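You operate a simulated robot arm through the tools that you are given. There is no shell and no other tool. Be economical: measure what you need, move in short steps, check, and stop when the job is done.

You run a simulated two-armed robot. Do the job below in one go: nothing can be reset, and whatever is moved stays where it is left.

TASK
Take the white coupling from the top of the packing bench and put it on the base film deck top. Put the red brush from the top of the packing bench on the top of the check bench. Shut the spares door. Fetch the silver insert from the open end of the base film deck and set it on the green card. Open the wipes door, take the yellow tray from the middle shelf of the wipes cabinet and leave it on the base film deck top, then shut the door. Put the sample tray on the top of the vice bench away on the front of the sample stand. Any order will do.

It is judged by the outcome, as a careful person would: the job done as asked, and still so three seconds after it is handed in. It fails if anything else is knocked over, pushed out of place, dropped, spilled or broken.

THE ROBOT
Two 6-joint arms with fingered hands on one trunk, on a base that drives. Base frame: it is fixed to the floor where the robot stands at the start and does not move with it; the origin is under the middle of the robot, x ahead of it, y to its left, z up; the surface under the hand at the start is at about z = 820. Lengths are in mm, angles in degrees, forces in N, time in s.
The left shoulder is at the start at [21, 171, 1398], the right one opposite. With the tool pointing down near the work surface each hand reaches from about 400 to 700 mm from the robot's upright axis, wherever it stands, measured 20 degrees to its own side. Places, roughly: base film deck top [-3100, 1300, 800]; front of the sample stand (86x26 cm) [-5660, 4440, 860]; green card [-2750, 0, 500]; red brush (6x6x8 cm) [500, 300, 900]; sample tray [-2750, 6250, 750]; silver insert (6x5x2 cm) [-3500, 1900, 900]; spares door [-2600, 1400, 400]; top of the check bench [700, -1500, 900]; white coupling (2x2x5 cm) [700, -100, 800]; wipes door [-4400, 1300, 1000]; yellow tray (12x9x3 cm) [-4200, 1200, 800]. Payload 4.4 kg a hand.
The tool frame of a hand sits at the grasp point between the pads (the TCP): z along the fingers, y along the line on which they close. The tips reach 33 mm beyond it. The gripper opens to 164 mm. The gripper's body begins 93 mm behind the TCP. The gripper is a hand of 5 fingers: y runs from the thumb to the fingers, the wrist lies at [0, 0, -257] in the tool frame, and closing takes about 1.5 s.
Orientation is that of the tool frame in the base frame, as a unit quaternion [w, x, y, z]. With the fingers straight down and closing along the base's y, the tool's x points along the base's -x, its y along +y and its z along -z.

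THE INTERFACE
- The arms move only by the tool move_arm. It takes "left_moves", "right_moves" or both (then of equal length, played together; a hand with none holds still); each is a list of rows, each a list of 7 numbers: the finger opening in mm, from 0 to 164, then the shift along the tool's x, y, z in mm, then the turn, a rotation vector about the tool's x, y, z in degrees. In form: [[grip, tx, ty, tz, ax, ay, az], ...]. A call has 1 to 20 rows; each row shifts and turns the commanded pose from where the row before left it, along the tool's axes as they then stand. A row lasts 0.2 s, in which the tool goes at most 50 mm and 8.6 degrees; a call with a longer step from one row to the next is refused whole, and so is a gripper value outside its range. A pose out of reach is approached as far as the arm can. The call stops where the force on the tool passes 40 N (or 10 N more than at its start, if that is more) or the arm is blocked; 0.2 s more then pass. The fingers move at their own pace (about 72 mm/s each) and stop on an object; they squeeze with about 31 N. The grip force told is the motor's: it shows also when the fingers shut on nothing. Time passes only in rows, and 0.2 s behind the last, so rows that do not move let the fingers close. It gives the time, the measured TCP pose, the force on the tool (base axes), the opening and the grip force at its end, in the units of the frame above (readings bear some noise), with the torque about the TCP (base axes, N m) and any sound that the robot's microphone picked up.
- Cameras (640 x 400 px; columns grow to the right, rows downward): "scene" is now at [92.1, -0.5, 1551.5]; the picture's right is [-0.01, -1.00, 0.00], its down [-0.74, 0.01, -0.67] and it looks along [0.67, -0.01, -0.74] (base axes); focal length 269 px, centre (320, 200). "left" rides on the left gripper at [-93, -1, -124] in its tool frame; the picture's right is [0.01, -1.00, 0.00], its down [0.80, 0.01, -0.60] and it looks along [0.60, 0.01, 0.80] (tool axes); focal length 275 px, centre (320, 200). "right" rides on the right gripper at [93, -1, -124] in its tool frame; the picture's right is [0.01, 1.00, 0.00], its down [-0.80, 0.01, -0.60] and it looks along [-0.60, 0.01, 0.80] (tool axes); focal length 275 px, centre (320, 200). There is no depth. A picture from a camera that has moved, and an enlarged one, comes with that camera's place and axes in the base frame and with its lens.
- camera(camera): a new picture of that camera. The clock stands still meanwhile.
- lift_body(by): slides the trunk up (or, below 0, down) by that many mm; the arms and the scene camera ride with it, the base frame stays. It gives what a move gives, with no picture.
- drive_base(legs): drives the robot by 1 to 6 legs, each [ahead, left, turn to the left] in mm, mm and degrees, along the robot's own axes; the way and the turn of a leg run together, so that a leg with both is an arc; at most 1500 mm and 180 degrees a leg. The arms and the cameras ride along, it lands a little off, and it stops where it bumps. It gives what a move gives.
- preshape(shape, hand): the hand has 5 fingers and takes this shape, open, in about a second: jaw (thumb against the fingers, like two jaws); tri (thumb and two fingers); tip (a fingertip pinch); poke (one finger out to press); point (the index stretched); flat (the hand flat); cup (the hand cupped); fist (a fist). The gripper value then closes the fingers along that shape, each until it touches; the sizes above hold for jaw. It gives what a move gives, with no picture.
- head_to(pan, tilt): turns the head with the scene camera to pan (to the left, within 86 degrees either way) and tilt (down, from -29 to 69), counted from straight ahead of the robot. It gives what a move gives.
- enlarge(camera, box): a new picture of the part [left, top, right, bottom] of that camera's present view, enlarged. The clock stands still meanwhile.
- close_job(): hands the job in; it is judged then, once.

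Go step by step. Nothing tells you exact positions but the pictures and the camera data: compare them with the known pose of the tool, close in by small moves and look again before you grip or let go. The budget is 196 turns and 172 pictures, counting those below and the enlarged ones. Unless the task says otherwise, let go and move clear before handing in.

The tools are called after "Call:" by a JSON object that holds its "op" and its "data". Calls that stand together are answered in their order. move_arm: Moves the arms, as the interface text tells. Its arguments: {"type":"object","properties":{"left_moves":{"type":"array"},"right_moves":{"type":"array"}},"required":[]} The other tools are called the same way: lift_body (by) slides the trunk up or down; preshape (shape, hand) gives the hand a shape; drive_base (legs) drives the base; head_to (pan, tilt) turns the head that bears the scene camera; camera (camera) takes a picture; enlarge (camera, box) takes an enlarged picture of a part of a camera's view; close_job () hands the job in.

At the start:

```text
t: 0.0
left_ee_pos: [592.5, 348.8, 1017.4]
left_tool_rot: [0.0, 0.0, 1.0, -0.001]
left_ft_force: [-0.4, 0.9, 0.4]
left_ft_torque: [0.01, 0.05, -0.01]
left_width: 163.9
left_grasp_force: 0.0
left_shape: jaw
right_ee_pos: [658.6, -145.3, 1049.8]
right_tool_rot: [0.0, 0.0, 1.0, -0.001]
right_ft_force: [-0.1, -0.3, -0.2]
right_ft_torque: [0.0, -0.01, -0.01]
right_width: 163.9
right_grasp_force: 0.1
right_shape: jaw
trunk travel left (down, up): [-650.0, 92.0]
robot x, y, heading: [1.7, 1.6, 0.0]
head pan, tilt: [-0.8, 47.9]
```

scene: 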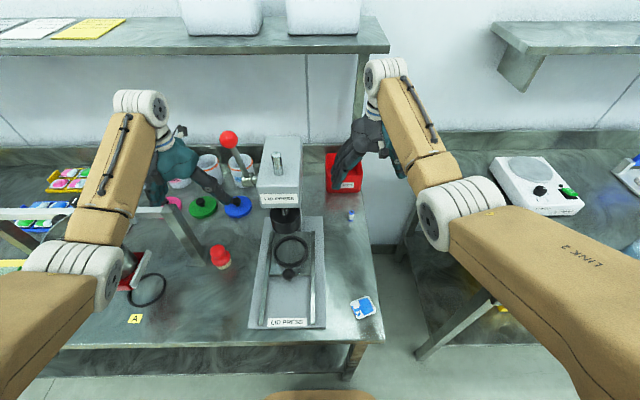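
right: 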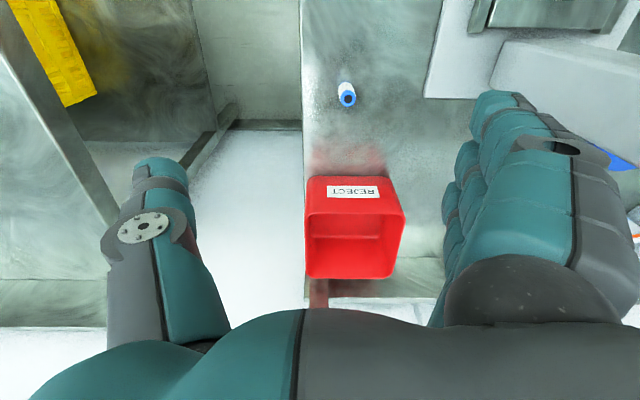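
left: 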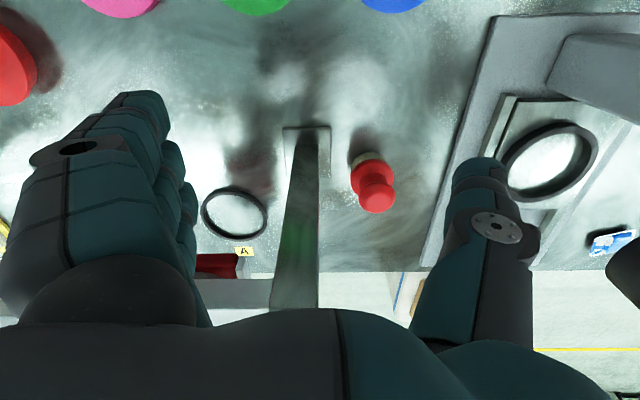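

I see the packing bench with a red brush-like object near (220,257) and a small white/blue piece near (350,215), which should be the coupling. I'll look closer at both.

Call:
{"op": "enlarge", "data": {"camera": "scene", "box": [180, 120, 400, 340]}}

Call:
{"op": "enlarge", "data": {"camera": "right", "box": [280, 40, 440, 140]}}

Call:
{"op": "enlarge", "data": {"camera": "left", "box": [300, 120, 460, 220]}}

```text
1.82 times, centred on (290, 230) of scene
camera zoom: at [92.1, -0.5, 1551.5], right [-0.01, -1.0, 0.0], down [-0.74, 0.01, -0.67], along [0.67, -0.01, -0.74], focal length 489 px, centre (374, 146)
```

zoom: 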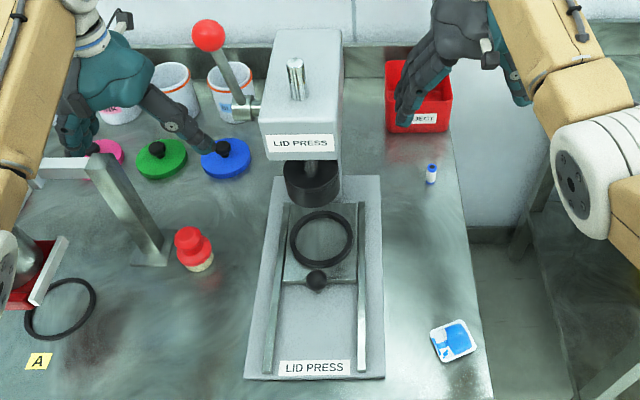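

```text
4.00 times, centred on (360, 90) of right
camera zoom: at [565.8, -145.9, 1172.1], right [-0.01, 1.0, 0.0], down [0.8, 0.01, 0.6], along [0.6, 0.01, -0.8], focal length 1101 px, centre (160, 640)
```

zoom: 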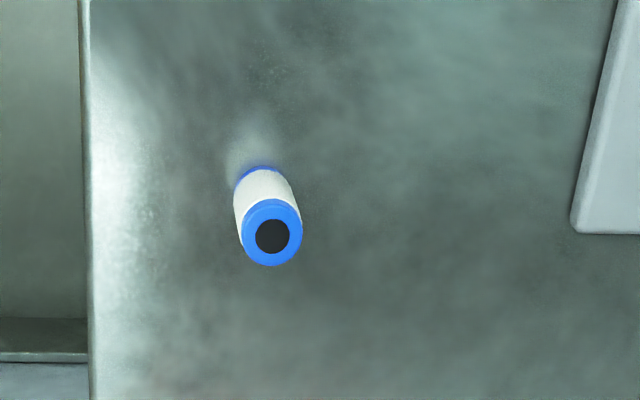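

```text
4.00 times, centred on (380, 170) of left
camera zoom: at [685.8, 348.1, 1141.2], right [-0.01, -1.0, 0.0], down [-0.8, 0.01, 0.6], along [-0.6, 0.01, -0.8], focal length 1101 px, centre (80, 320)
```

zoom: 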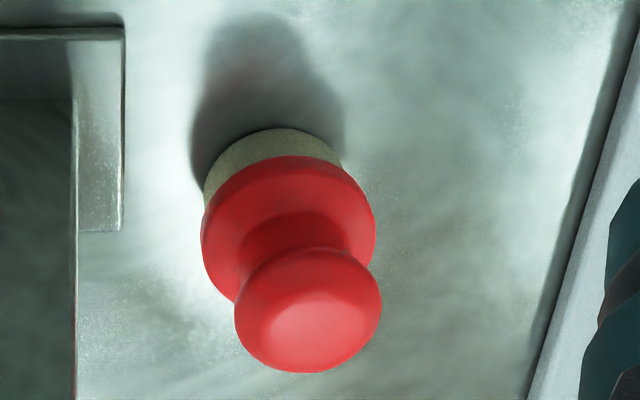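

The coupling stands near (657, -112), top about z 870. The brush is near (497, 284), beside a metal arch upright at about (519, 373). I'll shift and turn the left hand so it closes along x, clear of the upright. The right hand goes above the coupling at the same time.

Call:
{"op": "move_arm", "data": {"left_moves": [[164, 0, -32, 0, 0, 0, 0], [164, 0, -33, 0, 0, 0, 0], [120, 0, 0, 0, 0, 0, 8.2], [120, 0, 0, 0, 0, 0, 8.2], [120, 0, 0, 0, 0, 0, 8.2], [120, 0, 0, 0, 0, 0, 8.2], [120, 0, 0, 0, 0, 0, 8.2], [120, 0, 0, 0, 0, 0, 8.2], [120, 0, 0, 0, 0, 0, 8.2], [120, 0, 0, 0, 0, 0, 8.2], [120, 0, 0, 0, 0, 0, 8.2], [120, 0, 0, 0, 0, 0, 8.2], [120, 0, 0, 0, 0, 0, 8]], "right_moves": [[80, 0, 16, 0, 0, 0, 0], [80, 0, 17, 0, 0, 0, 0], [80, 0, 0, 20, 0, 0, 0], [80, 0, 0, 20, 0, 0, 0], [80, 0, 0, 20, 0, 0, 0], [80, 0, 0, 20, 0, 0, 0], [80, 0, 0, 20, 0, 0, 0], [80, 0, 0, 0, 0, 0, 0], [80, 0, 0, 0, 0, 0, 0], [80, 0, 0, 0, 0, 0, 0], [80, 0, 0, 0, 0, 0, 0], [80, 0, 0, 0, 0, 0, 0], [80, 0, 0, 0, 0, 0, 0]]}}

Call:
{"op": "camera", "data": {"camera": "scene"}}

Call:
{"op": "camera", "data": {"camera": "left"}}

Call:
{"op": "camera", "data": {"camera": "right"}}

```text
t: 2.8
left_ee_pos: [592.9, 284.0, 1015.9]
left_tool_rot: [0.0, 0.708, 0.706, 0.0]
left_ft_force: [0.5, 0.9, 0.0]
left_ft_torque: [0.0, 0.01, -0.07]
left_width: 120.6
left_grasp_force: 0.0
left_shape: jaw
right_ee_pos: [660.0, -111.7, 949.2]
right_tool_rot: [0.0, 0.0, 1.0, 0.0]
right_ft_force: [0.4, 0.0, 1.2]
right_ft_torque: [0.01, 0.03, 0.01]
right_width: 81.1
right_grasp_force: 0.0
right_shape: jaw
trunk travel left (down, up): [-650.0, 92.0]
robot x, y, heading: [0.2, -0.8, 0.1]
head pan, tilt: [-0.8, 47.9]
```

```text
165 pictures are left
camera scene: at [92.1, -0.5, 1551.5], right [-0.01, -1.0, 0.0], down [-0.74, 0.01, -0.67], along [0.67, -0.01, -0.74], focal length 269 px, centre (320, 200)
```

scene: 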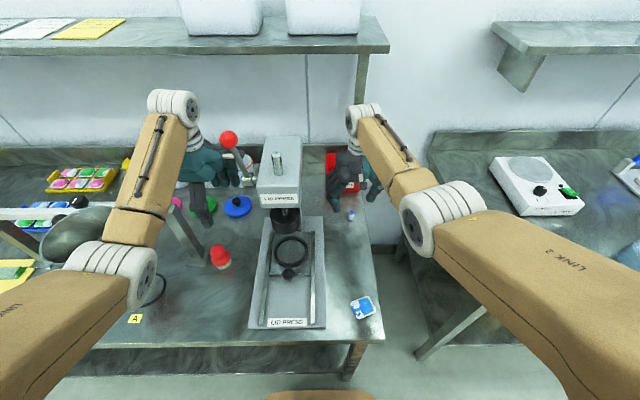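

```text
164 pictures are left
camera left: at [592.2, 191.4, 1140.9], right [-1.0, 0.01, 0.0], down [0.01, 0.8, 0.6], along [0.01, 0.6, -0.8], focal length 275 px, centre (320, 200)
```

left: 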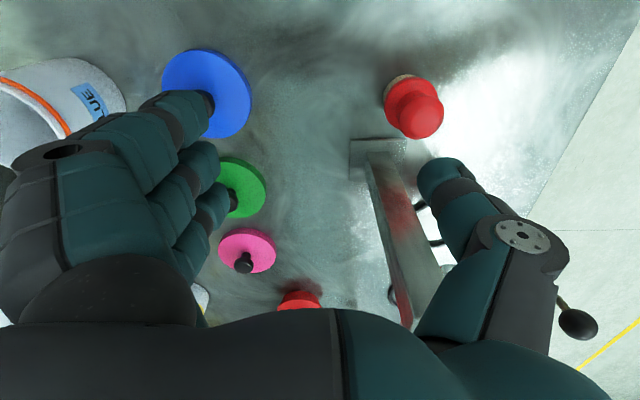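

```text
163 pictures are left
camera right: at [565.7, -112.3, 1072.1], right [-0.01, 1.0, 0.0], down [0.8, 0.01, 0.6], along [0.6, 0.01, -0.8], focal length 275 px, centre (320, 200)
```

right: 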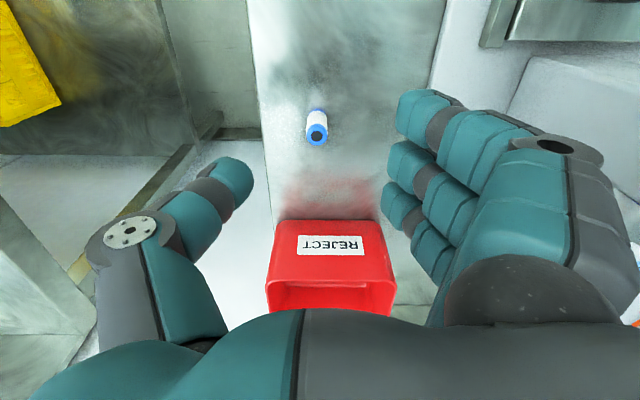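

The coupling is refined to (652, -113) and the brush to about (503, 281). I'll bring the right hand down around the coupling and slide the left hand over the brush at height.

Call:
{"op": "move_arm", "data": {"left_moves": [[120, 0, -30, 0, 0, 0, 0], [120, 0, -30, 0, 0, 0, 0], [120, 0, -30, 0, 0, 0, 0], [120, 0, 0, 0, 0, 0, 0], [120, 0, 0, 0, 0, 0, 0], [120, 0, 0, 0, 0, 0, 0]], "right_moves": [[80, 7, 0, 0, 0, 0, 0], [80, 0, 0, 20, 0, 0, 0], [80, 0, 0, 20, 0, 0, 0], [80, 0, 0, 20, 0, 0, 0], [80, 0, 0, 15, 0, 0, 0], [80, 0, 0, 13, 0, 0, 0]]}}

Call:
{"op": "camera", "data": {"camera": "left"}}

Call:
{"op": "camera", "data": {"camera": "right"}}

```text
t: 4.2
left_ee_pos: [535.7, 296.1, 976.6]
left_tool_rot: [0.0, 0.707, 0.707, 0.0]
left_ft_force: [0.4, 0.0, -1.0]
left_ft_torque: [0.01, -0.01, -0.01]
left_width: 120.2
left_grasp_force: 0.1
left_shape: jaw
left hand out of reach, approached as far as the arm can: row 1, 2, 3
right_ee_pos: [647.7, -116.0, 865.3]
right_tool_rot: [0.001, 0.001, 1.0, 0.0]
right_ft_force: [0.5, -0.7, 1.1]
right_ft_torque: [0.0, 0.02, -0.02]
right_width: 81.0
right_grasp_force: 0.0
right_shape: jaw
right hand out of reach, approached as far as the arm can: row 6
trunk travel left (down, up): [-650.0, 92.0]
robot x, y, heading: [0.0, -0.8, 0.1]
head pan, tilt: [-0.8, 47.9]
```

```text
162 pictures are left
camera left: at [534.8, 203.4, 1099.7], right [-1.0, 0.01, 0.0], down [0.01, 0.8, 0.6], along [0.01, 0.6, -0.8], focal length 275 px, centre (320, 200)
```

left: 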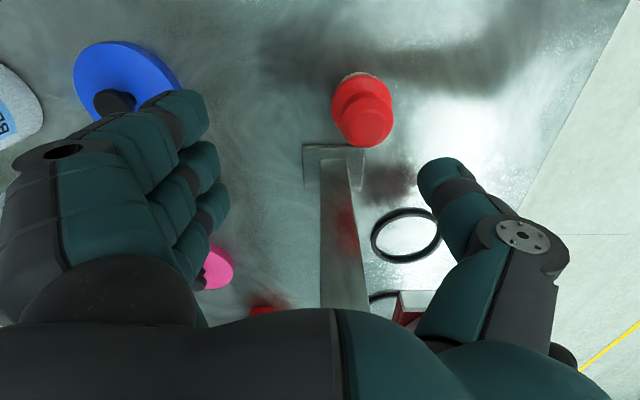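

```text
161 pictures are left
camera right: at [553.2, -116.2, 987.6], right [-0.01, 1.0, 0.0], down [0.8, 0.01, 0.6], along [0.6, 0.01, -0.8], focal length 275 px, centre (320, 200)
```

right: 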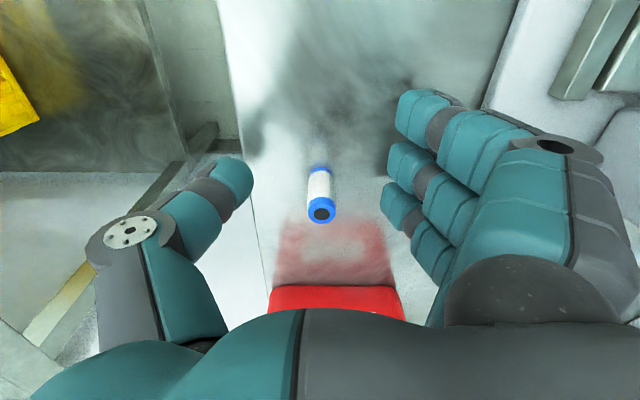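

The coupling sits squarely between the right fingers, so I'll close on it there. The left arm is too cramped at this distance, so I'll back the base off afterwards.

Call:
{"op": "move_arm", "data": {"right_moves": [[60, 0, 0, 0, 0, 0, 0], [40, 0, 0, 0, 0, 0, 0], [8, 0, 0, 0, 0, 0, 0], [8, 0, 0, 0, 0, 0, 0], [8, 0, 0, 0, 0, 0, 0], [8, 0, 0, 0, 0, 0, 0], [8, 0, 0, 0, 0, 0, 0], [8, 0, 0, 0, 0, 0, 0]]}}

Call:
{"op": "camera", "data": {"camera": "right"}}

```text
t: 6.0
left_ee_pos: [536.1, 296.2, 975.8]
left_tool_rot: [0.001, 0.707, 0.707, 0.001]
left_ft_force: [-0.7, 0.5, 0.1]
left_ft_torque: [-0.02, -0.02, 0.0]
left_width: 120.2
left_grasp_force: 0.0
left_shape: jaw
right_ee_pos: [646.7, -114.7, 865.6]
right_tool_rot: [-0.001, 0.0, 1.0, 0.0]
right_ft_force: [0.2, -0.1, 0.3]
right_ft_torque: [0.01, -0.01, -0.03]
right_width: 9.1
right_grasp_force: 0.0
right_shape: jaw
trunk travel left (down, up): [-650.0, 92.0]
robot x, y, heading: [-1.7, 3.5, -0.1]
head pan, tilt: [-0.8, 47.9]
```

```text
160 pictures are left
camera right: at [553.0, -115.5, 987.6], right [-0.01, 1.0, 0.0], down [0.8, 0.01, 0.6], along [0.6, 0.01, -0.8], focal length 275 px, centre (320, 200)
```

right: 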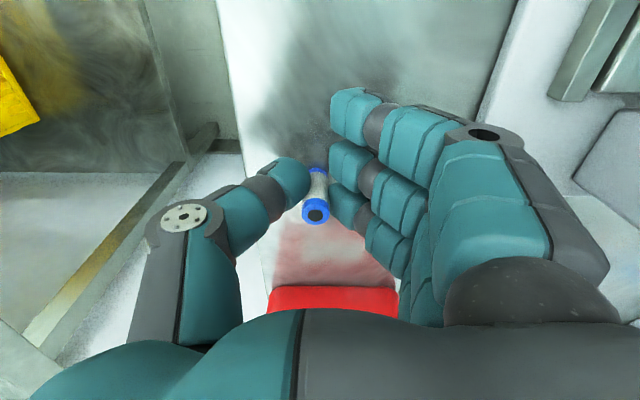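

The fingers have nearly met the coupling but show no grip force, so I'll close fully.

Call:
{"op": "move_arm", "data": {"right_moves": [[0, 0, 0, 0, 0, 0, 0], [0, 0, 0, 0, 0, 0, 0], [0, 0, 0, 0, 0, 0, 0], [0, 0, 0, 0, 0, 0, 0]]}}

Call:
{"op": "enlarge", "data": {"camera": "right", "box": [220, 100, 460, 260]}}

```text
t: 7.0
left_ee_pos: [534.8, 295.9, 975.7]
left_tool_rot: [0.0, 0.707, 0.707, 0.0]
left_ft_force: [1.1, 0.4, -0.9]
left_ft_torque: [0.0, -0.02, 0.0]
left_width: 120.6
left_grasp_force: 0.1
left_shape: jaw
right_ee_pos: [646.8, -115.8, 865.3]
right_tool_rot: [0.0, 0.0, 1.0, 0.001]
right_ft_force: [0.4, 1.1, 0.2]
right_ft_torque: [0.0, 0.0, -0.02]
right_width: 4.6
right_grasp_force: 31.5
right_shape: jaw
trunk travel left (down, up): [-650.0, 92.0]
robot x, y, heading: [0.4, 0.9, 0.1]
head pan, tilt: [-0.8, 47.9]
```

```text
2.50 times, centred on (340, 180) of right
camera zoom: at [552.9, -115.5, 987.6], right [-0.01, 1.0, 0.0], down [0.8, 0.01, 0.6], along [0.6, 0.01, -0.8], focal length 688 px, centre (270, 250)
```

zoom: 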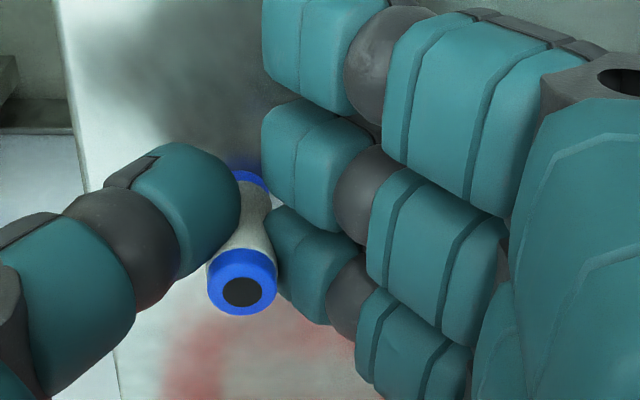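

It seems held between thumb and fingers. I'll lift a little and check that it comes along.

Call:
{"op": "move_arm", "data": {"right_moves": [[0, 0, 0, -10, 0, 0, 0], [0, 0, 0, -15, 0, 0, 0], [0, 0, 0, -15, 0, 0, 0], [0, 0, 0, 0, 0, 0, 0]]}}

Call:
{"op": "enlarge", "data": {"camera": "right", "box": [220, 100, 460, 260]}}

```text
t: 8.0
left_ee_pos: [535.9, 296.8, 977.1]
left_tool_rot: [0.0, 0.707, 0.707, 0.001]
left_ft_force: [0.3, -0.2, -0.4]
left_ft_torque: [-0.01, 0.01, 0.03]
left_width: 120.5
left_grasp_force: 0.0
left_shape: jaw
right_ee_pos: [648.1, -116.2, 902.9]
right_tool_rot: [-0.001, 0.0, 1.0, 0.001]
right_ft_force: [-0.1, -0.5, 0.6]
right_ft_torque: [0.01, 0.0, 0.01]
right_width: 4.4
right_grasp_force: 30.9
right_shape: jaw
trunk travel left (down, up): [-650.0, 92.0]
robot x, y, heading: [-0.9, 1.4, 0.0]
head pan, tilt: [-0.8, 47.9]
```

```text
2.50 times, centred on (340, 180) of right
camera zoom: at [553.2, -116.6, 1026.3], right [-0.01, 1.0, 0.0], down [0.8, 0.01, 0.6], along [0.6, 0.01, -0.8], focal length 688 px, centre (270, 250)
```

zoom: 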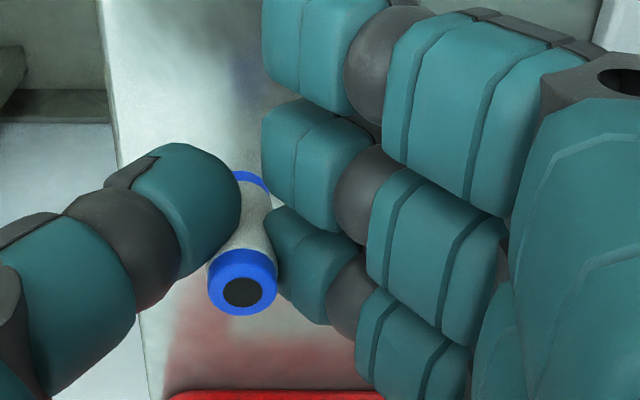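

The coupling came up with the hand. I'll raise it further, bring the left hand back into its range, and then reverse the base a little.

Call:
{"op": "move_arm", "data": {"left_moves": [[120, 0, 30, 0, 0, 0, 0], [120, 0, 30, 0, 0, 0, 0], [120, 0, 30, 0, 0, 0, 0], [120, 0, 0, 0, 0, 0, 0]], "right_moves": [[0, 0, 0, -40, 0, 0, 0], [0, 0, 0, -40, 0, 0, 0], [0, 0, 0, -40, 0, 0, 0], [0, 0, 0, 0, 0, 0, 0]]}}

Call:
{"op": "drive_base", "data": {"legs": [[-100, 0, 0]]}}

Call:
{"op": "camera", "data": {"camera": "left"}}

```text
t: 9.0
left_ee_pos: [625.9, 296.8, 976.3]
left_tool_rot: [0.001, 0.707, 0.707, -0.001]
left_ft_force: [-0.5, 0.0, -0.8]
left_ft_torque: [-0.01, 0.0, 0.01]
left_width: 120.4
left_grasp_force: 0.1
left_shape: jaw
right_ee_pos: [646.4, -115.4, 1022.7]
right_tool_rot: [0.0, 0.0, 1.0, 0.0]
right_ft_force: [0.4, -0.1, -0.8]
right_ft_torque: [-0.03, 0.02, 0.0]
right_width: 4.5
right_grasp_force: 30.6
right_shape: jaw
trunk travel left (down, up): [-650.0, 92.0]
robot x, y, heading: [4.5, 0.7, 0.1]
head pan, tilt: [-0.8, 47.9]
```

```text
t: 10.2
left_ee_pos: [522.7, 294.8, 976.2]
left_tool_rot: [0.0, 0.707, 0.707, 0.001]
left_ft_force: [-1.1, -1.0, -0.2]
left_ft_torque: [0.01, -0.04, -0.03]
left_width: 120.6
left_grasp_force: 0.1
left_shape: jaw
right_ee_pos: [545.5, -116.2, 1022.7]
right_tool_rot: [0.0, 0.0, 1.0, 0.0]
right_ft_force: [-0.9, 0.3, 0.3]
right_ft_torque: [0.01, -0.01, -0.02]
right_width: 4.2
right_grasp_force: 31.0
right_shape: jaw
trunk travel left (down, up): [-650.0, 92.0]
robot x, y, heading: [-101.3, 0.1, -0.2]
head pan, tilt: [-0.8, 47.9]
```

```text
157 pictures are left
camera left: at [522.2, 203.6, 1099.9], right [-1.0, 0.01, 0.0], down [0.01, 0.8, 0.6], along [0.01, 0.6, -0.8], focal length 275 px, centre (320, 200)
```

left: 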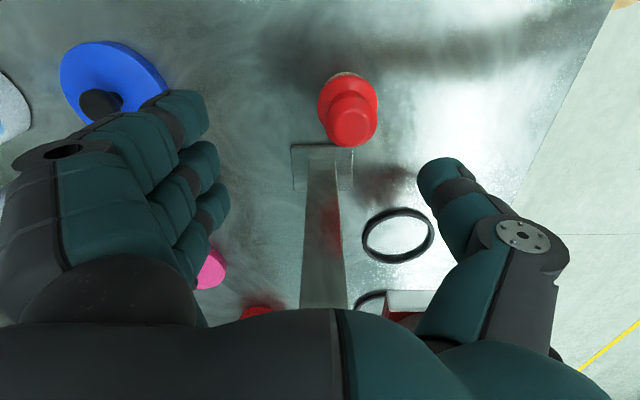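

The brush is at about (499, 280). I'll centre over it and come partway down.

Call:
{"op": "move_arm", "data": {"left_moves": [[110, -15, -23, 0, 0, 0, 0], [110, 0, 0, 20, 0, 0, 0], [110, 0, 0, 20, 0, 0, 0], [110, 0, 0, 0, 0, 0, 0]]}}

Call:
{"op": "camera", "data": {"camera": "left"}}

Call:
{"op": "enlarge", "data": {"camera": "scene", "box": [120, 100, 320, 300]}}

```text
t: 11.2
left_ee_pos: [499.9, 280.7, 935.4]
left_tool_rot: [0.0, 0.708, 0.706, 0.0]
left_ft_force: [0.3, 0.2, -0.2]
left_ft_torque: [-0.01, 0.0, 0.03]
left_width: 110.7
left_grasp_force: 0.0
left_shape: jaw
right_ee_pos: [545.2, -117.6, 1022.7]
right_tool_rot: [0.0, -0.001, 1.0, 0.0]
right_ft_force: [-0.4, -0.3, 0.1]
right_ft_torque: [0.0, 0.01, 0.0]
right_width: 4.3
right_grasp_force: 31.7
right_shape: jaw
trunk travel left (down, up): [-650.0, 92.0]
robot x, y, heading: [-104.2, 1.1, -0.2]
head pan, tilt: [-0.8, 47.9]
```

```text
156 pictures are left
camera left: at [499.3, 188.3, 1059.2], right [-1.0, 0.01, 0.0], down [0.01, 0.8, 0.6], along [0.01, 0.6, -0.8], focal length 275 px, centre (320, 200)
```

left: 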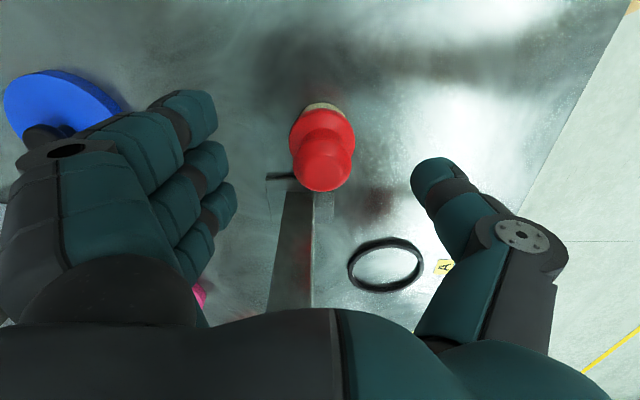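

```text
2.00 times, centred on (220, 200) of scene
camera zoom: at [-9.8, -0.4, 1551.6], right [-0.01, -1.0, 0.0], down [-0.74, 0.01, -0.67], along [0.67, -0.01, -0.74], focal length 538 px, centre (520, 200)
```

zoom: 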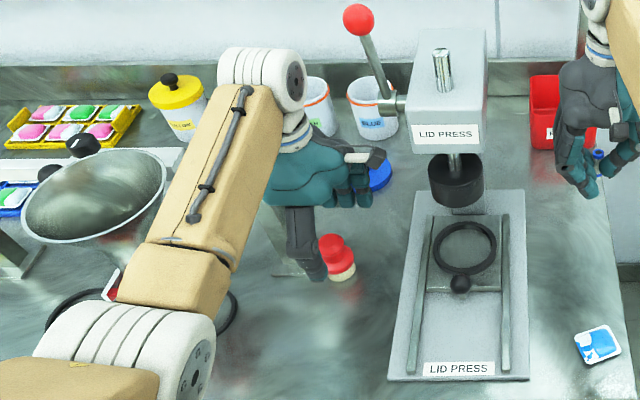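

The brush is centred. I'll lower the hand around it and close.

Call:
{"op": "move_arm", "data": {"left_moves": [[110, 3, -2, 15, 0, 0, 0], [110, 0, 0, 20, 0, 0, 0], [110, 0, 0, 20, 0, 0, 0], [110, 0, 0, 15, 0, 0, 0], [80, 0, 0, 0, 0, 0, 0], [60, 0, 0, 0, 0, 0, 0], [30, 0, 0, 0, 0, 0, 0], [0, 0, 0, 0, 0, 0, 0], [0, 0, 0, 0, 0, 0, 0], [0, 0, 0, 0, 0, 0, 0], [0, 0, 0, 0, 0, 0, 0], [0, 0, 0, 0, 0, 0, 0]]}}

Call:
{"op": "camera", "data": {"camera": "left"}}

```text
t: 13.8
left_ee_pos: [499.1, 282.8, 865.8]
left_tool_rot: [0.0, 0.707, 0.707, 0.0]
left_ft_force: [-0.3, -0.6, 0.1]
left_ft_torque: [0.01, 0.0, -0.01]
left_width: 41.6
left_grasp_force: 31.5
left_shape: jaw
right_ee_pos: [546.2, -116.6, 1022.3]
right_tool_rot: [0.0, 0.001, 1.0, 0.0]
right_ft_force: [0.9, 0.4, 0.5]
right_ft_torque: [0.0, 0.0, 0.02]
right_width: 4.4
right_grasp_force: 31.1
right_shape: jaw
trunk travel left (down, up): [-650.0, 92.0]
robot x, y, heading: [-101.5, 0.3, 0.1]
head pan, tilt: [-0.8, 47.9]
```

```text
154 pictures are left
camera left: at [497.6, 190.7, 988.9], right [-1.0, 0.01, 0.0], down [0.01, 0.8, 0.6], along [0.01, 0.6, -0.8], focal length 275 px, centre (320, 200)
```

left: 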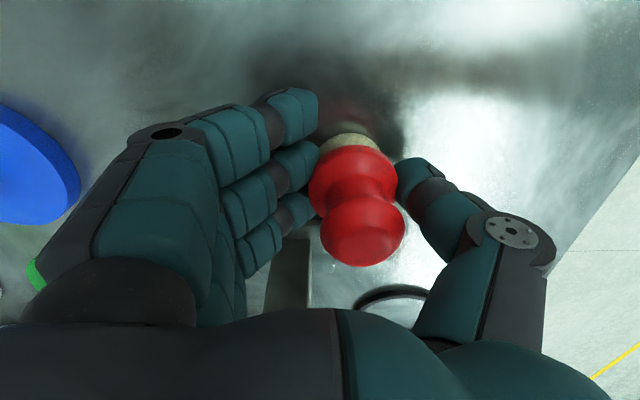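

The brush is gripped. I'll lift it straight up.

Call:
{"op": "move_arm", "data": {"left_moves": [[0, 0, 0, -10, 0, 0, 0], [0, 0, 0, -20, 0, 0, 0], [0, 0, 0, -30, 0, 0, 0], [0, 0, 0, -40, 0, 0, 0], [0, 0, 0, -40, 0, 0, 0], [0, 0, 0, 0, 0, 0, 0]]}}

Call:
{"op": "camera", "data": {"camera": "left"}}

Call:
{"op": "camera", "data": {"camera": "scene"}}

```text
t: 15.2
left_ee_pos: [499.5, 281.7, 1005.4]
left_tool_rot: [0.0, 0.708, 0.707, 0.0]
left_ft_force: [-0.3, -0.7, -1.5]
left_ft_torque: [-0.02, -0.03, -0.01]
left_width: 41.3
left_grasp_force: 30.8
left_shape: jaw
right_ee_pos: [546.6, -116.7, 1022.2]
right_tool_rot: [0.0, 0.0, 1.0, 0.001]
right_ft_force: [0.4, 0.5, -0.6]
right_ft_torque: [-0.01, -0.01, 0.02]
right_width: 4.4
right_grasp_force: 31.0
right_shape: jaw
trunk travel left (down, up): [-650.0, 92.0]
robot x, y, heading: [-102.4, -0.2, 0.2]
head pan, tilt: [-0.8, 47.9]
```

```text
153 pictures are left
camera left: at [498.3, 189.8, 1130.0], right [-1.0, 0.01, 0.0], down [0.01, 0.8, 0.6], along [0.01, 0.6, -0.8], focal length 275 px, centre (320, 200)
```

left: 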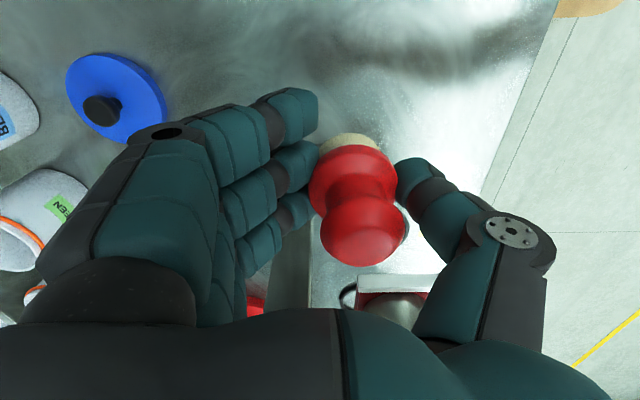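

```text
152 pictures are left
camera scene: at [-9.3, -0.3, 1551.5], right [-0.01, -1.0, 0.0], down [-0.74, 0.01, -0.67], along [0.67, -0.01, -0.74], focal length 269 px, centre (320, 200)
```

scene: 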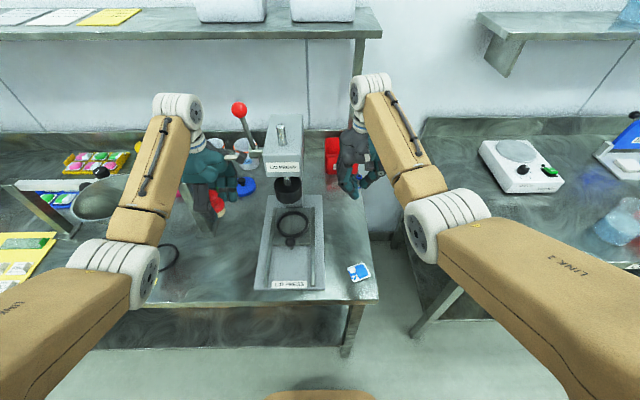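

The brush is held. I'll look right towards the check bench before driving.

Call:
{"op": "head_to", "data": {"pan": -60, "tilt": 35}}

Call:
{"op": "camera", "data": {"camera": "scene"}}

```text
t: 16.4
left_ee_pos: [500.2, 280.9, 1005.7]
left_tool_rot: [0.0, 0.707, 0.707, 0.0]
left_ft_force: [0.4, -0.3, -0.8]
left_ft_torque: [-0.02, -0.04, -0.03]
left_width: 41.5
left_grasp_force: 30.7
left_shape: jaw
right_ee_pos: [545.8, -117.0, 1022.6]
right_tool_rot: [0.0, -0.001, 1.0, 0.0]
right_ft_force: [-0.2, -0.5, -0.2]
right_ft_torque: [-0.02, -0.06, 0.03]
right_width: 4.4
right_grasp_force: 30.9
right_shape: jaw
trunk travel left (down, up): [-650.0, 92.0]
robot x, y, heading: [-99.1, -3.9, -0.0]
head pan, tilt: [-60.0, 35.0]
```

```text
151 pictures are left
camera scene: at [-44.3, -75.6, 1570.4], right [-0.87, -0.5, 0.0], down [-0.29, 0.5, -0.82], along [0.41, -0.71, -0.57], focal length 269 px, centre (320, 200)
```

scene: 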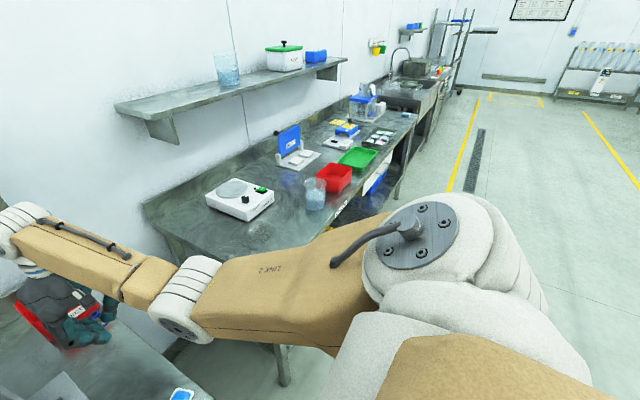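

The check bench continues along the same wall to the right. I'll back off and strafe right to face it.

Call:
{"op": "drive_base", "data": {"legs": [[-350, 0, 0], [0, -1300, 0]]}}

Call:
{"op": "head_to", "data": {"pan": 0, "tilt": 40}}

Call:
{"op": "camera", "data": {"camera": "scene"}}

```text
t: 24.9
left_ee_pos: [157.6, -1005.7, 1005.9]
left_tool_rot: [0.001, 0.695, 0.719, 0.0]
left_ft_force: [0.2, -1.0, -0.6]
left_ft_torque: [0.01, 0.01, 0.05]
left_width: 41.5
left_grasp_force: 30.9
left_shape: jaw
right_ee_pos: [218.0, -1402.2, 1022.0]
right_tool_rot: [0.0, -0.019, 1.0, 0.001]
right_ft_force: [-0.4, 0.1, -0.3]
right_ft_torque: [0.0, -0.01, -0.02]
right_width: 4.3
right_grasp_force: 31.0
right_shape: jaw
trunk travel left (down, up): [-650.0, 92.0]
robot x, y, heading: [-435.1, -1309.4, 2.1]
head pan, tilt: [-60.0, 35.0]
```

```text
t: 26.2
left_ee_pos: [157.4, -1004.9, 1006.6]
left_tool_rot: [0.0, 0.695, 0.719, 0.0]
left_ft_force: [0.1, 0.5, -0.2]
left_ft_torque: [0.0, -0.01, -0.02]
left_width: 41.6
left_grasp_force: 30.5
left_shape: jaw
right_ee_pos: [218.4, -1401.5, 1022.2]
right_tool_rot: [0.0, -0.019, 1.0, -0.001]
right_ft_force: [-0.8, -0.6, 0.3]
right_ft_torque: [-0.01, 0.05, -0.01]
right_width: 4.5
right_grasp_force: 31.0
right_shape: jaw
trunk travel left (down, up): [-650.0, 92.0]
robot x, y, heading: [-431.2, -1308.5, 1.8]
head pan, tilt: [0.0, 40.0]
```

```text
150 pictures are left
camera scene: at [-334.6, -1304.8, 1562.8], right [0.03, -1.0, 0.0], down [-0.64, -0.02, -0.77], along [0.77, 0.03, -0.64], focal length 269 px, centre (320, 200)
```

scene: 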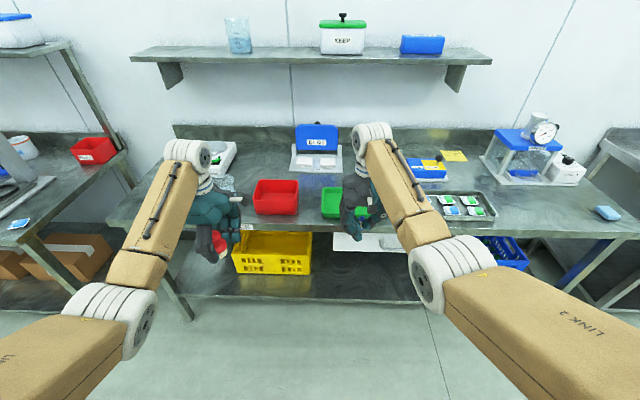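

The bench edge is near x 370. The spot in front-left of the scale, around (530, -680), should be clear. I'll raise the trunk for clearance, shift left and approach partway.

Call:
{"op": "lift_body", "data": {"by": 80}}

Call:
{"op": "drive_base", "data": {"legs": [[0, 340, -1.8], [180, 0, 0]]}}

Call:
{"op": "head_to", "data": {"pan": 15, "tilt": 45}}

Call:
{"op": "camera", "data": {"camera": "scene"}}

```text
t: 27.4
left_ee_pos: [157.8, -1005.1, 1084.6]
left_tool_rot: [0.0, 0.694, 0.72, -0.001]
left_ft_force: [-0.5, 0.1, -0.8]
left_ft_torque: [0.01, 0.02, 0.0]
left_width: 41.5
left_grasp_force: 31.5
left_shape: jaw
right_ee_pos: [218.2, -1401.4, 1102.0]
right_tool_rot: [-0.001, -0.017, 1.0, 0.001]
right_ft_force: [0.5, 0.1, 0.3]
right_ft_torque: [-0.02, 0.02, -0.01]
right_width: 4.2
right_grasp_force: 31.1
right_shape: jaw
trunk travel left (down, up): [-730.0, 12.0]
robot x, y, heading: [-435.9, -1311.3, 1.6]
head pan, tilt: [0.0, 40.0]
```

```text
t: 30.7
left_ee_pos: [342.3, -685.0, 1086.5]
left_tool_rot: [-0.001, 0.707, 0.707, -0.001]
left_ft_force: [0.3, 0.5, -1.7]
left_ft_torque: [0.0, 0.02, -0.01]
left_width: 41.7
left_grasp_force: 31.0
left_shape: jaw
right_ee_pos: [389.7, -1084.3, 1101.2]
right_tool_rot: [0.0, -0.001, 1.0, 0.0]
right_ft_force: [-0.6, 0.5, 0.0]
right_ft_torque: [0.02, 0.02, 0.0]
right_width: 4.3
right_grasp_force: 31.1
right_shape: jaw
trunk travel left (down, up): [-730.0, 12.0]
robot x, y, heading: [-260.0, -967.0, 0.1]
head pan, tilt: [0.0, 40.0]
```

```text
t: 31.5
left_ee_pos: [341.4, -686.3, 1086.5]
left_tool_rot: [-0.001, 0.707, 0.707, 0.0]
left_ft_force: [-0.2, 0.0, -0.7]
left_ft_torque: [-0.03, -0.02, 0.0]
left_width: 41.8
left_grasp_force: 30.4
left_shape: jaw
right_ee_pos: [388.9, -1082.6, 1102.5]
right_tool_rot: [0.0, -0.001, 1.0, 0.0]
right_ft_force: [-0.5, 0.1, -0.7]
right_ft_torque: [0.02, 0.0, 0.01]
right_width: 4.5
right_grasp_force: 31.3
right_shape: jaw
trunk travel left (down, up): [-730.0, 12.0]
robot x, y, heading: [-256.6, -970.5, 0.3]
head pan, tilt: [15.0, 45.0]
```

```text
149 pictures are left
camera scene: at [-168.5, -946.2, 1635.7], right [0.26, -0.97, 0.0], down [-0.68, -0.18, -0.71], along [0.68, 0.18, -0.71], focal length 269 px, centre (320, 200)
```

scene: 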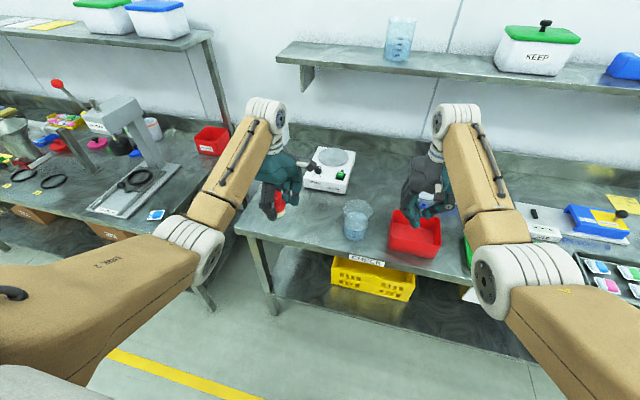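

There's clear space at about (515, -685) in front of the scale and left of the cup. I'll drive forward, lower the trunk, and bring the brush partway down.

Call:
{"op": "drive_base", "data": {"legs": [[170, 0, 0]]}}

Call:
{"op": "lift_body", "data": {"by": -80}}

Call:
{"op": "move_arm", "data": {"left_moves": [[0, 0, 0, 30, 0, 0, 0], [0, 0, 0, 30, 0, 0, 0], [0, 0, 0, 30, 0, 0, 0], [0, 0, 0, 0, 0, 0, 0]]}}

Call:
{"op": "camera", "data": {"camera": "scene"}}

Call:
{"op": "camera", "data": {"camera": "left"}}

```text
t: 32.9
left_ee_pos: [511.8, -685.0, 1084.1]
left_tool_rot: [-0.001, 0.706, 0.708, -0.001]
left_ft_force: [1.0, 0.1, 0.3]
left_ft_torque: [0.02, 0.03, 0.02]
left_width: 41.3
left_grasp_force: 31.0
left_shape: jaw
right_ee_pos: [560.2, -1082.8, 1102.2]
right_tool_rot: [-0.001, 0.0, 1.0, 0.0]
right_ft_force: [0.7, -0.3, 0.6]
right_ft_torque: [-0.01, 0.07, 0.02]
right_width: 4.5
right_grasp_force: 31.3
right_shape: jaw
trunk travel left (down, up): [-730.0, 12.0]
robot x, y, heading: [-87.2, -965.1, 0.3]
head pan, tilt: [15.0, 45.0]
```

```text
t: 34.1
left_ee_pos: [509.4, -683.4, 1006.5]
left_tool_rot: [0.0, 0.707, 0.707, 0.0]
left_ft_force: [0.3, 0.1, 0.4]
left_ft_torque: [-0.01, -0.04, 0.03]
left_width: 41.5
left_grasp_force: 31.5
left_shape: jaw
right_ee_pos: [557.2, -1083.2, 1022.6]
right_tool_rot: [0.0, -0.001, 1.0, 0.0]
right_ft_force: [-0.1, 0.2, 0.5]
right_ft_torque: [0.0, -0.02, -0.01]
right_width: 4.3
right_grasp_force: 30.4
right_shape: jaw
trunk travel left (down, up): [-650.0, 92.0]
robot x, y, heading: [-87.9, -966.4, 0.1]
head pan, tilt: [15.0, 45.0]
```

```text
t: 35.1
left_ee_pos: [510.4, -685.6, 917.2]
left_tool_rot: [0.0, 0.707, 0.707, 0.0]
left_ft_force: [0.8, 0.5, -0.2]
left_ft_torque: [-0.01, -0.03, 0.01]
left_width: 41.5
left_grasp_force: 30.8
left_shape: jaw
right_ee_pos: [557.9, -1082.8, 1022.1]
right_tool_rot: [-0.001, -0.001, 1.0, 0.0]
right_ft_force: [-0.3, 1.0, -0.7]
right_ft_torque: [0.01, 0.02, 0.01]
right_width: 4.5
right_grasp_force: 31.3
right_shape: jaw
trunk travel left (down, up): [-650.0, 92.0]
robot x, y, heading: [-84.9, -967.5, -0.1]
head pan, tilt: [15.0, 45.0]
```

```text
148 pictures are left
camera scene: at [2.1, -946.1, 1555.6], right [0.26, -0.97, 0.0], down [-0.68, -0.18, -0.71], along [0.68, 0.18, -0.71], focal length 269 px, centre (320, 200)
```

scene: 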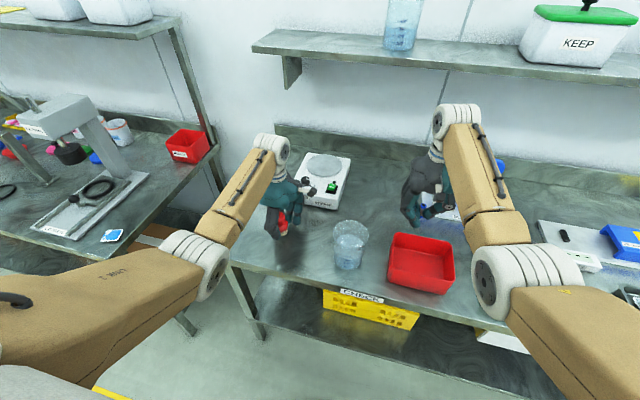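

```text
147 pictures are left
camera left: at [509.7, -777.4, 1040.8], right [-1.0, 0.01, 0.0], down [0.01, 0.8, 0.6], along [0.01, 0.6, -0.8], focal length 275 px, centre (320, 200)
```

left: 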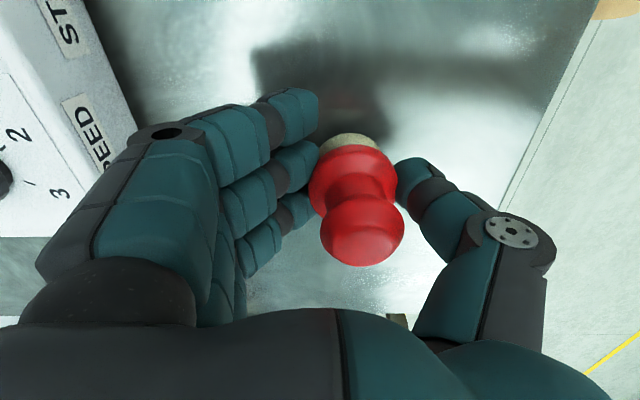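

Clear space is below, but the stirrer is close on the far side. I'll shift 25 mm towards me and lower gently to the surface.

Call:
{"op": "move_arm", "data": {"left_moves": [[0, 0, -25, 0, 0, 0, 0], [0, 0, 0, 15, 0, 0, 0], [0, 0, 0, 15, 0, 0, 0], [0, 0, 0, 8, 0, 0, 0], [0, 0, 0, 6, 0, 0, 0], [0, 0, 0, 4, 0, 0, 0], [0, 0, 0, 3, 0, 0, 0]]}}

Call:
{"op": "camera", "data": {"camera": "left"}}

```text
t: 36.0
left_ee_pos: [487.9, -684.5, 892.8]
left_tool_rot: [0.003, 0.708, 0.706, 0.002]
left_ft_force: [-6.5, -0.1, 21.5]
left_ft_torque: [0.35, 1.53, -0.11]
left_width: 37.9
left_grasp_force: 31.5
left_shape: jaw
right_ee_pos: [557.1, -1083.6, 1023.3]
right_tool_rot: [0.0, -0.001, 1.0, 0.0]
right_ft_force: [0.7, -0.1, -0.8]
right_ft_torque: [-0.07, 0.02, 0.02]
right_width: 4.4
right_grasp_force: 30.7
right_shape: jaw
trunk travel left (down, up): [-650.0, 92.0]
robot x, y, heading: [-93.3, -968.1, 0.3]
head pan, tilt: [15.0, 45.0]
stopped in row 4 (left hand): the force on the tool passed its limit at 48 N (the readings are from after the stop); the commanded pose is now the measured one
```

```text
146 pictures are left
camera left: at [486.6, -777.6, 1017.6], right [-1.0, 0.01, -0.01], down [0.01, 0.8, 0.6], along [0.01, 0.6, -0.8], focal length 275 px, centre (320, 200)
```

left: 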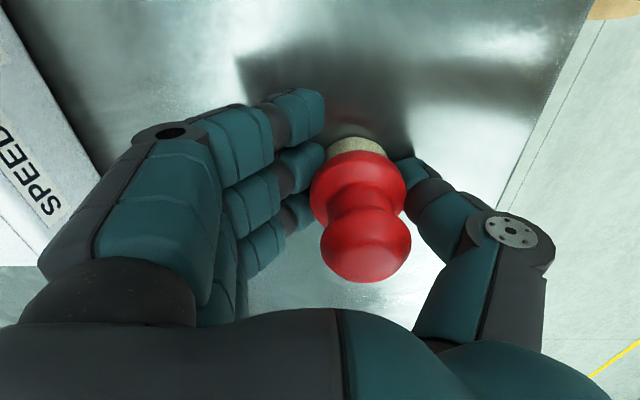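

The bench is a bit higher here and the brush is resting on it. I'll ease up slightly and release.

Call:
{"op": "move_arm", "data": {"left_moves": [[0, 0, 0, -2, 0, 0, 0], [0, 0, 0, 0, 0, 0, 0]]}}

Call:
{"op": "move_arm", "data": {"left_moves": [[50, 0, 0, 0, 0, 0, 0], [60, 0, 0, 0, 0, 0, 0], [80, 0, 0, 0, 0, 0, 0], [100, 0, 0, 0, 0, 0, 0], [100, 0, 0, 0, 0, 0, 0]]}}

Call:
{"op": "camera", "data": {"camera": "left"}}

```text
t: 36.6
left_ee_pos: [487.9, -684.5, 894.2]
left_tool_rot: [0.002, 0.707, 0.707, 0.004]
left_ft_force: [-0.8, 0.3, 13.3]
left_ft_torque: [0.05, 0.8, -0.02]
left_width: 37.4
left_grasp_force: 30.9
left_shape: jaw
right_ee_pos: [557.7, -1083.5, 1023.2]
right_tool_rot: [0.0, -0.001, 1.0, 0.0]
right_ft_force: [1.1, 0.2, 1.2]
right_ft_torque: [0.02, 0.05, 0.0]
right_width: 4.6
right_grasp_force: 30.8
right_shape: jaw
trunk travel left (down, up): [-650.0, 92.0]
robot x, y, heading: [-91.5, -966.0, 0.1]
head pan, tilt: [15.0, 45.0]
```

```text
t: 37.8
left_ee_pos: [489.7, -685.5, 894.4]
left_tool_rot: [0.003, 0.707, 0.708, 0.003]
left_ft_force: [6.4, 0.6, 14.8]
left_ft_torque: [0.0, 0.8, -0.01]
left_width: 93.6
left_grasp_force: 0.1
left_shape: jaw
right_ee_pos: [559.0, -1083.5, 1022.6]
right_tool_rot: [0.0, -0.001, 1.0, 0.0]
right_ft_force: [0.6, 0.2, 1.4]
right_ft_torque: [-0.01, 0.0, -0.01]
right_width: 4.6
right_grasp_force: 30.6
right_shape: jaw
trunk travel left (down, up): [-650.0, 92.0]
robot x, y, heading: [-91.5, -967.8, 0.2]
head pan, tilt: [15.0, 45.0]
```

```text
145 pictures are left
camera left: at [486.9, -777.5, 1017.7], right [-1.0, 0.01, -0.01], down [0.01, 0.8, 0.6], along [0.01, 0.6, -0.8], focal length 275 px, centre (320, 200)
```

left: 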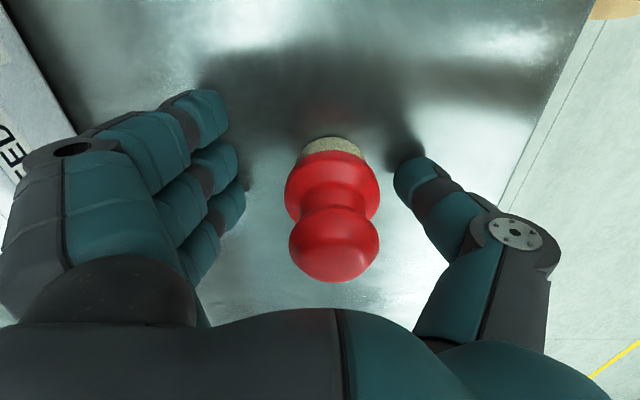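

The brush stands free; the fingertips rest on the bench. I'll raise the hand straight up and check.

Call:
{"op": "move_arm", "data": {"left_moves": [[100, 0, 0, -10, 0, 0, 0], [100, 0, 0, -30, 0, 0, 0], [100, 0, 0, -40, 0, 0, 0], [100, 0, 0, -40, 0, 0, 0], [100, 0, 0, -30, 0, 0, 0], [100, 0, 0, 0, 0, 0, 0]]}}

Call:
{"op": "camera", "data": {"camera": "left"}}

```text
t: 39.2
left_ee_pos: [505.0, -678.6, 1026.1]
left_tool_rot: [0.003, 0.707, 0.707, 0.002]
left_ft_force: [0.1, -0.4, 0.2]
left_ft_torque: [0.01, 0.0, 0.0]
left_width: 99.7
left_grasp_force: 0.0
left_shape: jaw
left hand out of reach, approached as far as the arm can: row 4, 5
right_ee_pos: [559.3, -1082.3, 1022.8]
right_tool_rot: [0.0, -0.001, 1.0, 0.0]
right_ft_force: [-0.4, 0.3, 0.3]
right_ft_torque: [0.01, -0.01, 0.02]
right_width: 4.3
right_grasp_force: 31.0
right_shape: jaw
trunk travel left (down, up): [-650.0, 92.0]
robot x, y, heading: [-90.4, -965.5, 0.3]
head pan, tilt: [15.0, 45.0]
```

```text
144 pictures are left
camera left: at [503.4, -771.6, 1149.3], right [-1.0, 0.01, -0.01], down [0.01, 0.8, 0.6], along [0.01, 0.6, -0.8], focal length 275 px, centre (320, 200)
```

left: 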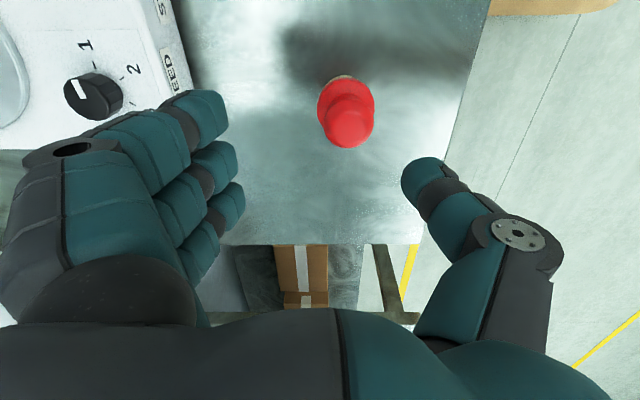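

The brush is upright and clear on the check bench. I'll back off, turn around, and look towards the deck.

Call:
{"op": "lift_body", "data": {"by": 60}}

Call:
{"op": "drive_base", "data": {"legs": [[-600, 0, 0], [0, 0, 150]]}}

Call:
{"op": "head_to", "data": {"pan": 0, "tilt": 15}}

Call:
{"op": "camera", "data": {"camera": "scene"}}

```text
t: 40.2
left_ee_pos: [506.1, -680.8, 1085.1]
left_tool_rot: [0.001, 0.706, 0.708, 0.003]
left_ft_force: [-0.6, -0.8, -0.5]
left_ft_torque: [0.02, 0.03, -0.02]
left_width: 99.2
left_grasp_force: 0.1
left_shape: jaw
right_ee_pos: [559.4, -1083.0, 1081.1]
right_tool_rot: [-0.001, -0.001, 1.0, 0.0]
right_ft_force: [-0.1, 0.2, 0.3]
right_ft_torque: [0.01, 0.01, 0.01]
right_width: 4.5
right_grasp_force: 31.1
right_shape: jaw
trunk travel left (down, up): [-710.0, 32.0]
robot x, y, heading: [-87.0, -967.6, 0.1]
head pan, tilt: [15.0, 45.0]
```

```text
t: 49.8
left_ee_pos: [-1356.9, -919.9, 1085.9]
left_tool_rot: [-0.002, -0.498, 0.867, 0.003]
left_ft_force: [0.4, -0.2, 0.4]
left_ft_torque: [0.03, 0.04, 0.02]
left_width: 99.2
left_grasp_force: 0.0
left_shape: jaw
right_ee_pos: [-1199.9, -543.3, 1082.2]
right_tool_rot: [0.0, 0.966, -0.259, 0.0]
right_ft_force: [-0.2, -0.5, -0.2]
right_ft_torque: [0.04, 0.01, -0.02]
right_width: 4.2
right_grasp_force: 31.0
right_shape: jaw
trunk travel left (down, up): [-710.0, 32.0]
robot x, y, heading: [-692.2, -970.5, 150.0]
head pan, tilt: [15.0, 45.0]
```

```text
t: 50.7
left_ee_pos: [-1355.5, -919.0, 1084.7]
left_tool_rot: [-0.001, -0.499, 0.867, 0.003]
left_ft_force: [-0.4, -0.3, -0.5]
left_ft_torque: [-0.02, 0.0, 0.0]
left_width: 99.3
left_grasp_force: 0.1
left_shape: jaw
right_ee_pos: [-1198.5, -543.4, 1082.2]
right_tool_rot: [0.001, 0.966, -0.259, 0.0]
right_ft_force: [0.4, 0.1, 0.6]
right_ft_torque: [0.02, -0.02, 0.02]
right_width: 4.2
right_grasp_force: 30.4
right_shape: jaw
trunk travel left (down, up): [-710.0, 32.0]
robot x, y, heading: [-697.6, -968.8, 149.9]
head pan, tilt: [0.0, 15.0]
```

```text
143 pictures are left
camera scene: at [-785.1, -916.0, 1662.3], right [0.5, 0.87, 0.0], down [0.23, -0.13, -0.97], along [-0.84, 0.48, -0.26], focal length 269 px, centre (320, 200)
```

scene: 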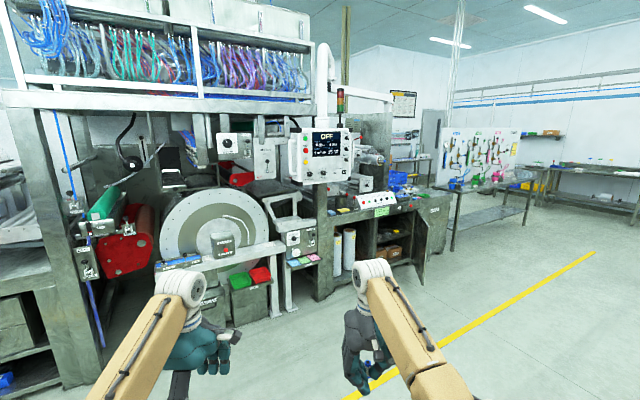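

I see a large machine with a control panel, a deck with an open cabinet door, and card pads. I'll zoom in.

Call:
{"op": "enlarge", "data": {"camera": "scene", "box": [220, 80, 460, 330]}}

Call:
{"op": "enlarge", "data": {"camera": "scene", "box": [0, 150, 320, 350]}}

Call:
{"op": "enlarge", "data": {"camera": "scene", "box": [320, 130, 480, 230]}}

```text
1.60 times, centred on (340, 205) of scene
camera zoom: at [-785.1, -916.0, 1662.3], right [0.5, 0.87, 0.0], down [0.23, -0.13, -0.97], along [-0.84, 0.48, -0.26], focal length 430 px, centre (288, 192)
```

zoom: 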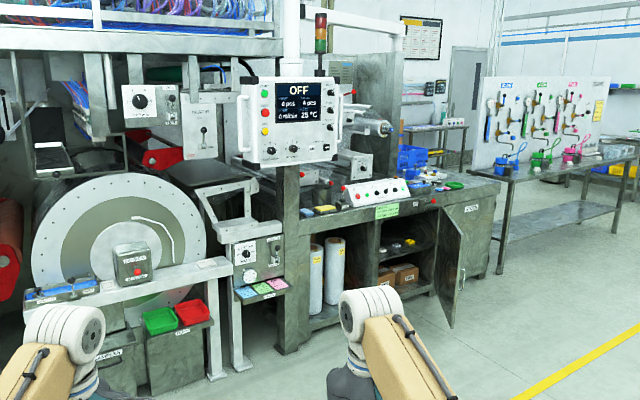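

```text
2.00 times, centred on (160, 250) of scene
camera zoom: at [-785.1, -916.0, 1662.3], right [0.5, 0.87, 0.0], down [0.23, -0.13, -0.97], along [-0.84, 0.48, -0.26], focal length 538 px, centre (640, 100)
```

zoom: 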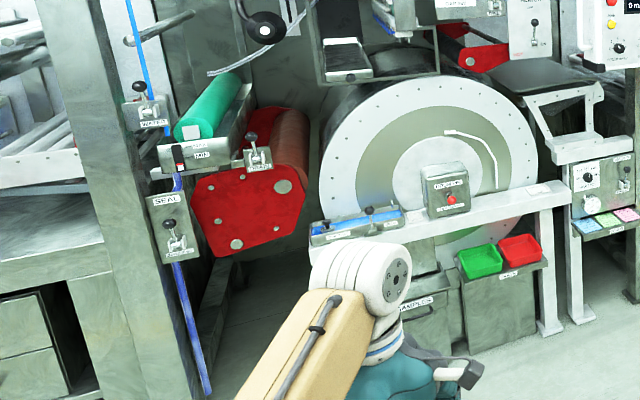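

```text
4.00 times, centred on (400, 180) of scene
camera zoom: at [-785.1, -916.0, 1662.3], right [0.5, 0.87, 0.0], down [0.23, -0.13, -0.97], along [-0.84, 0.48, -0.26], focal length 1075 px, centre (0, 280)
```

zoom: 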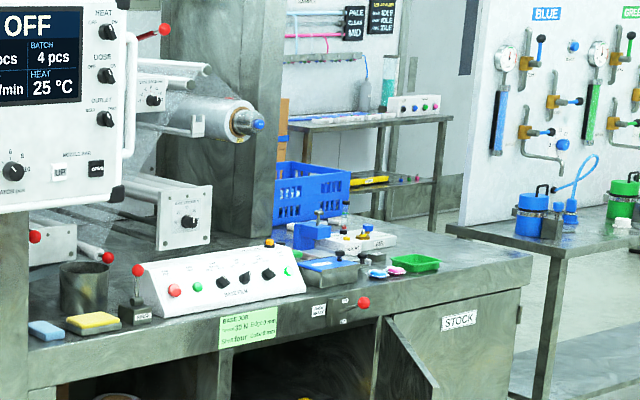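

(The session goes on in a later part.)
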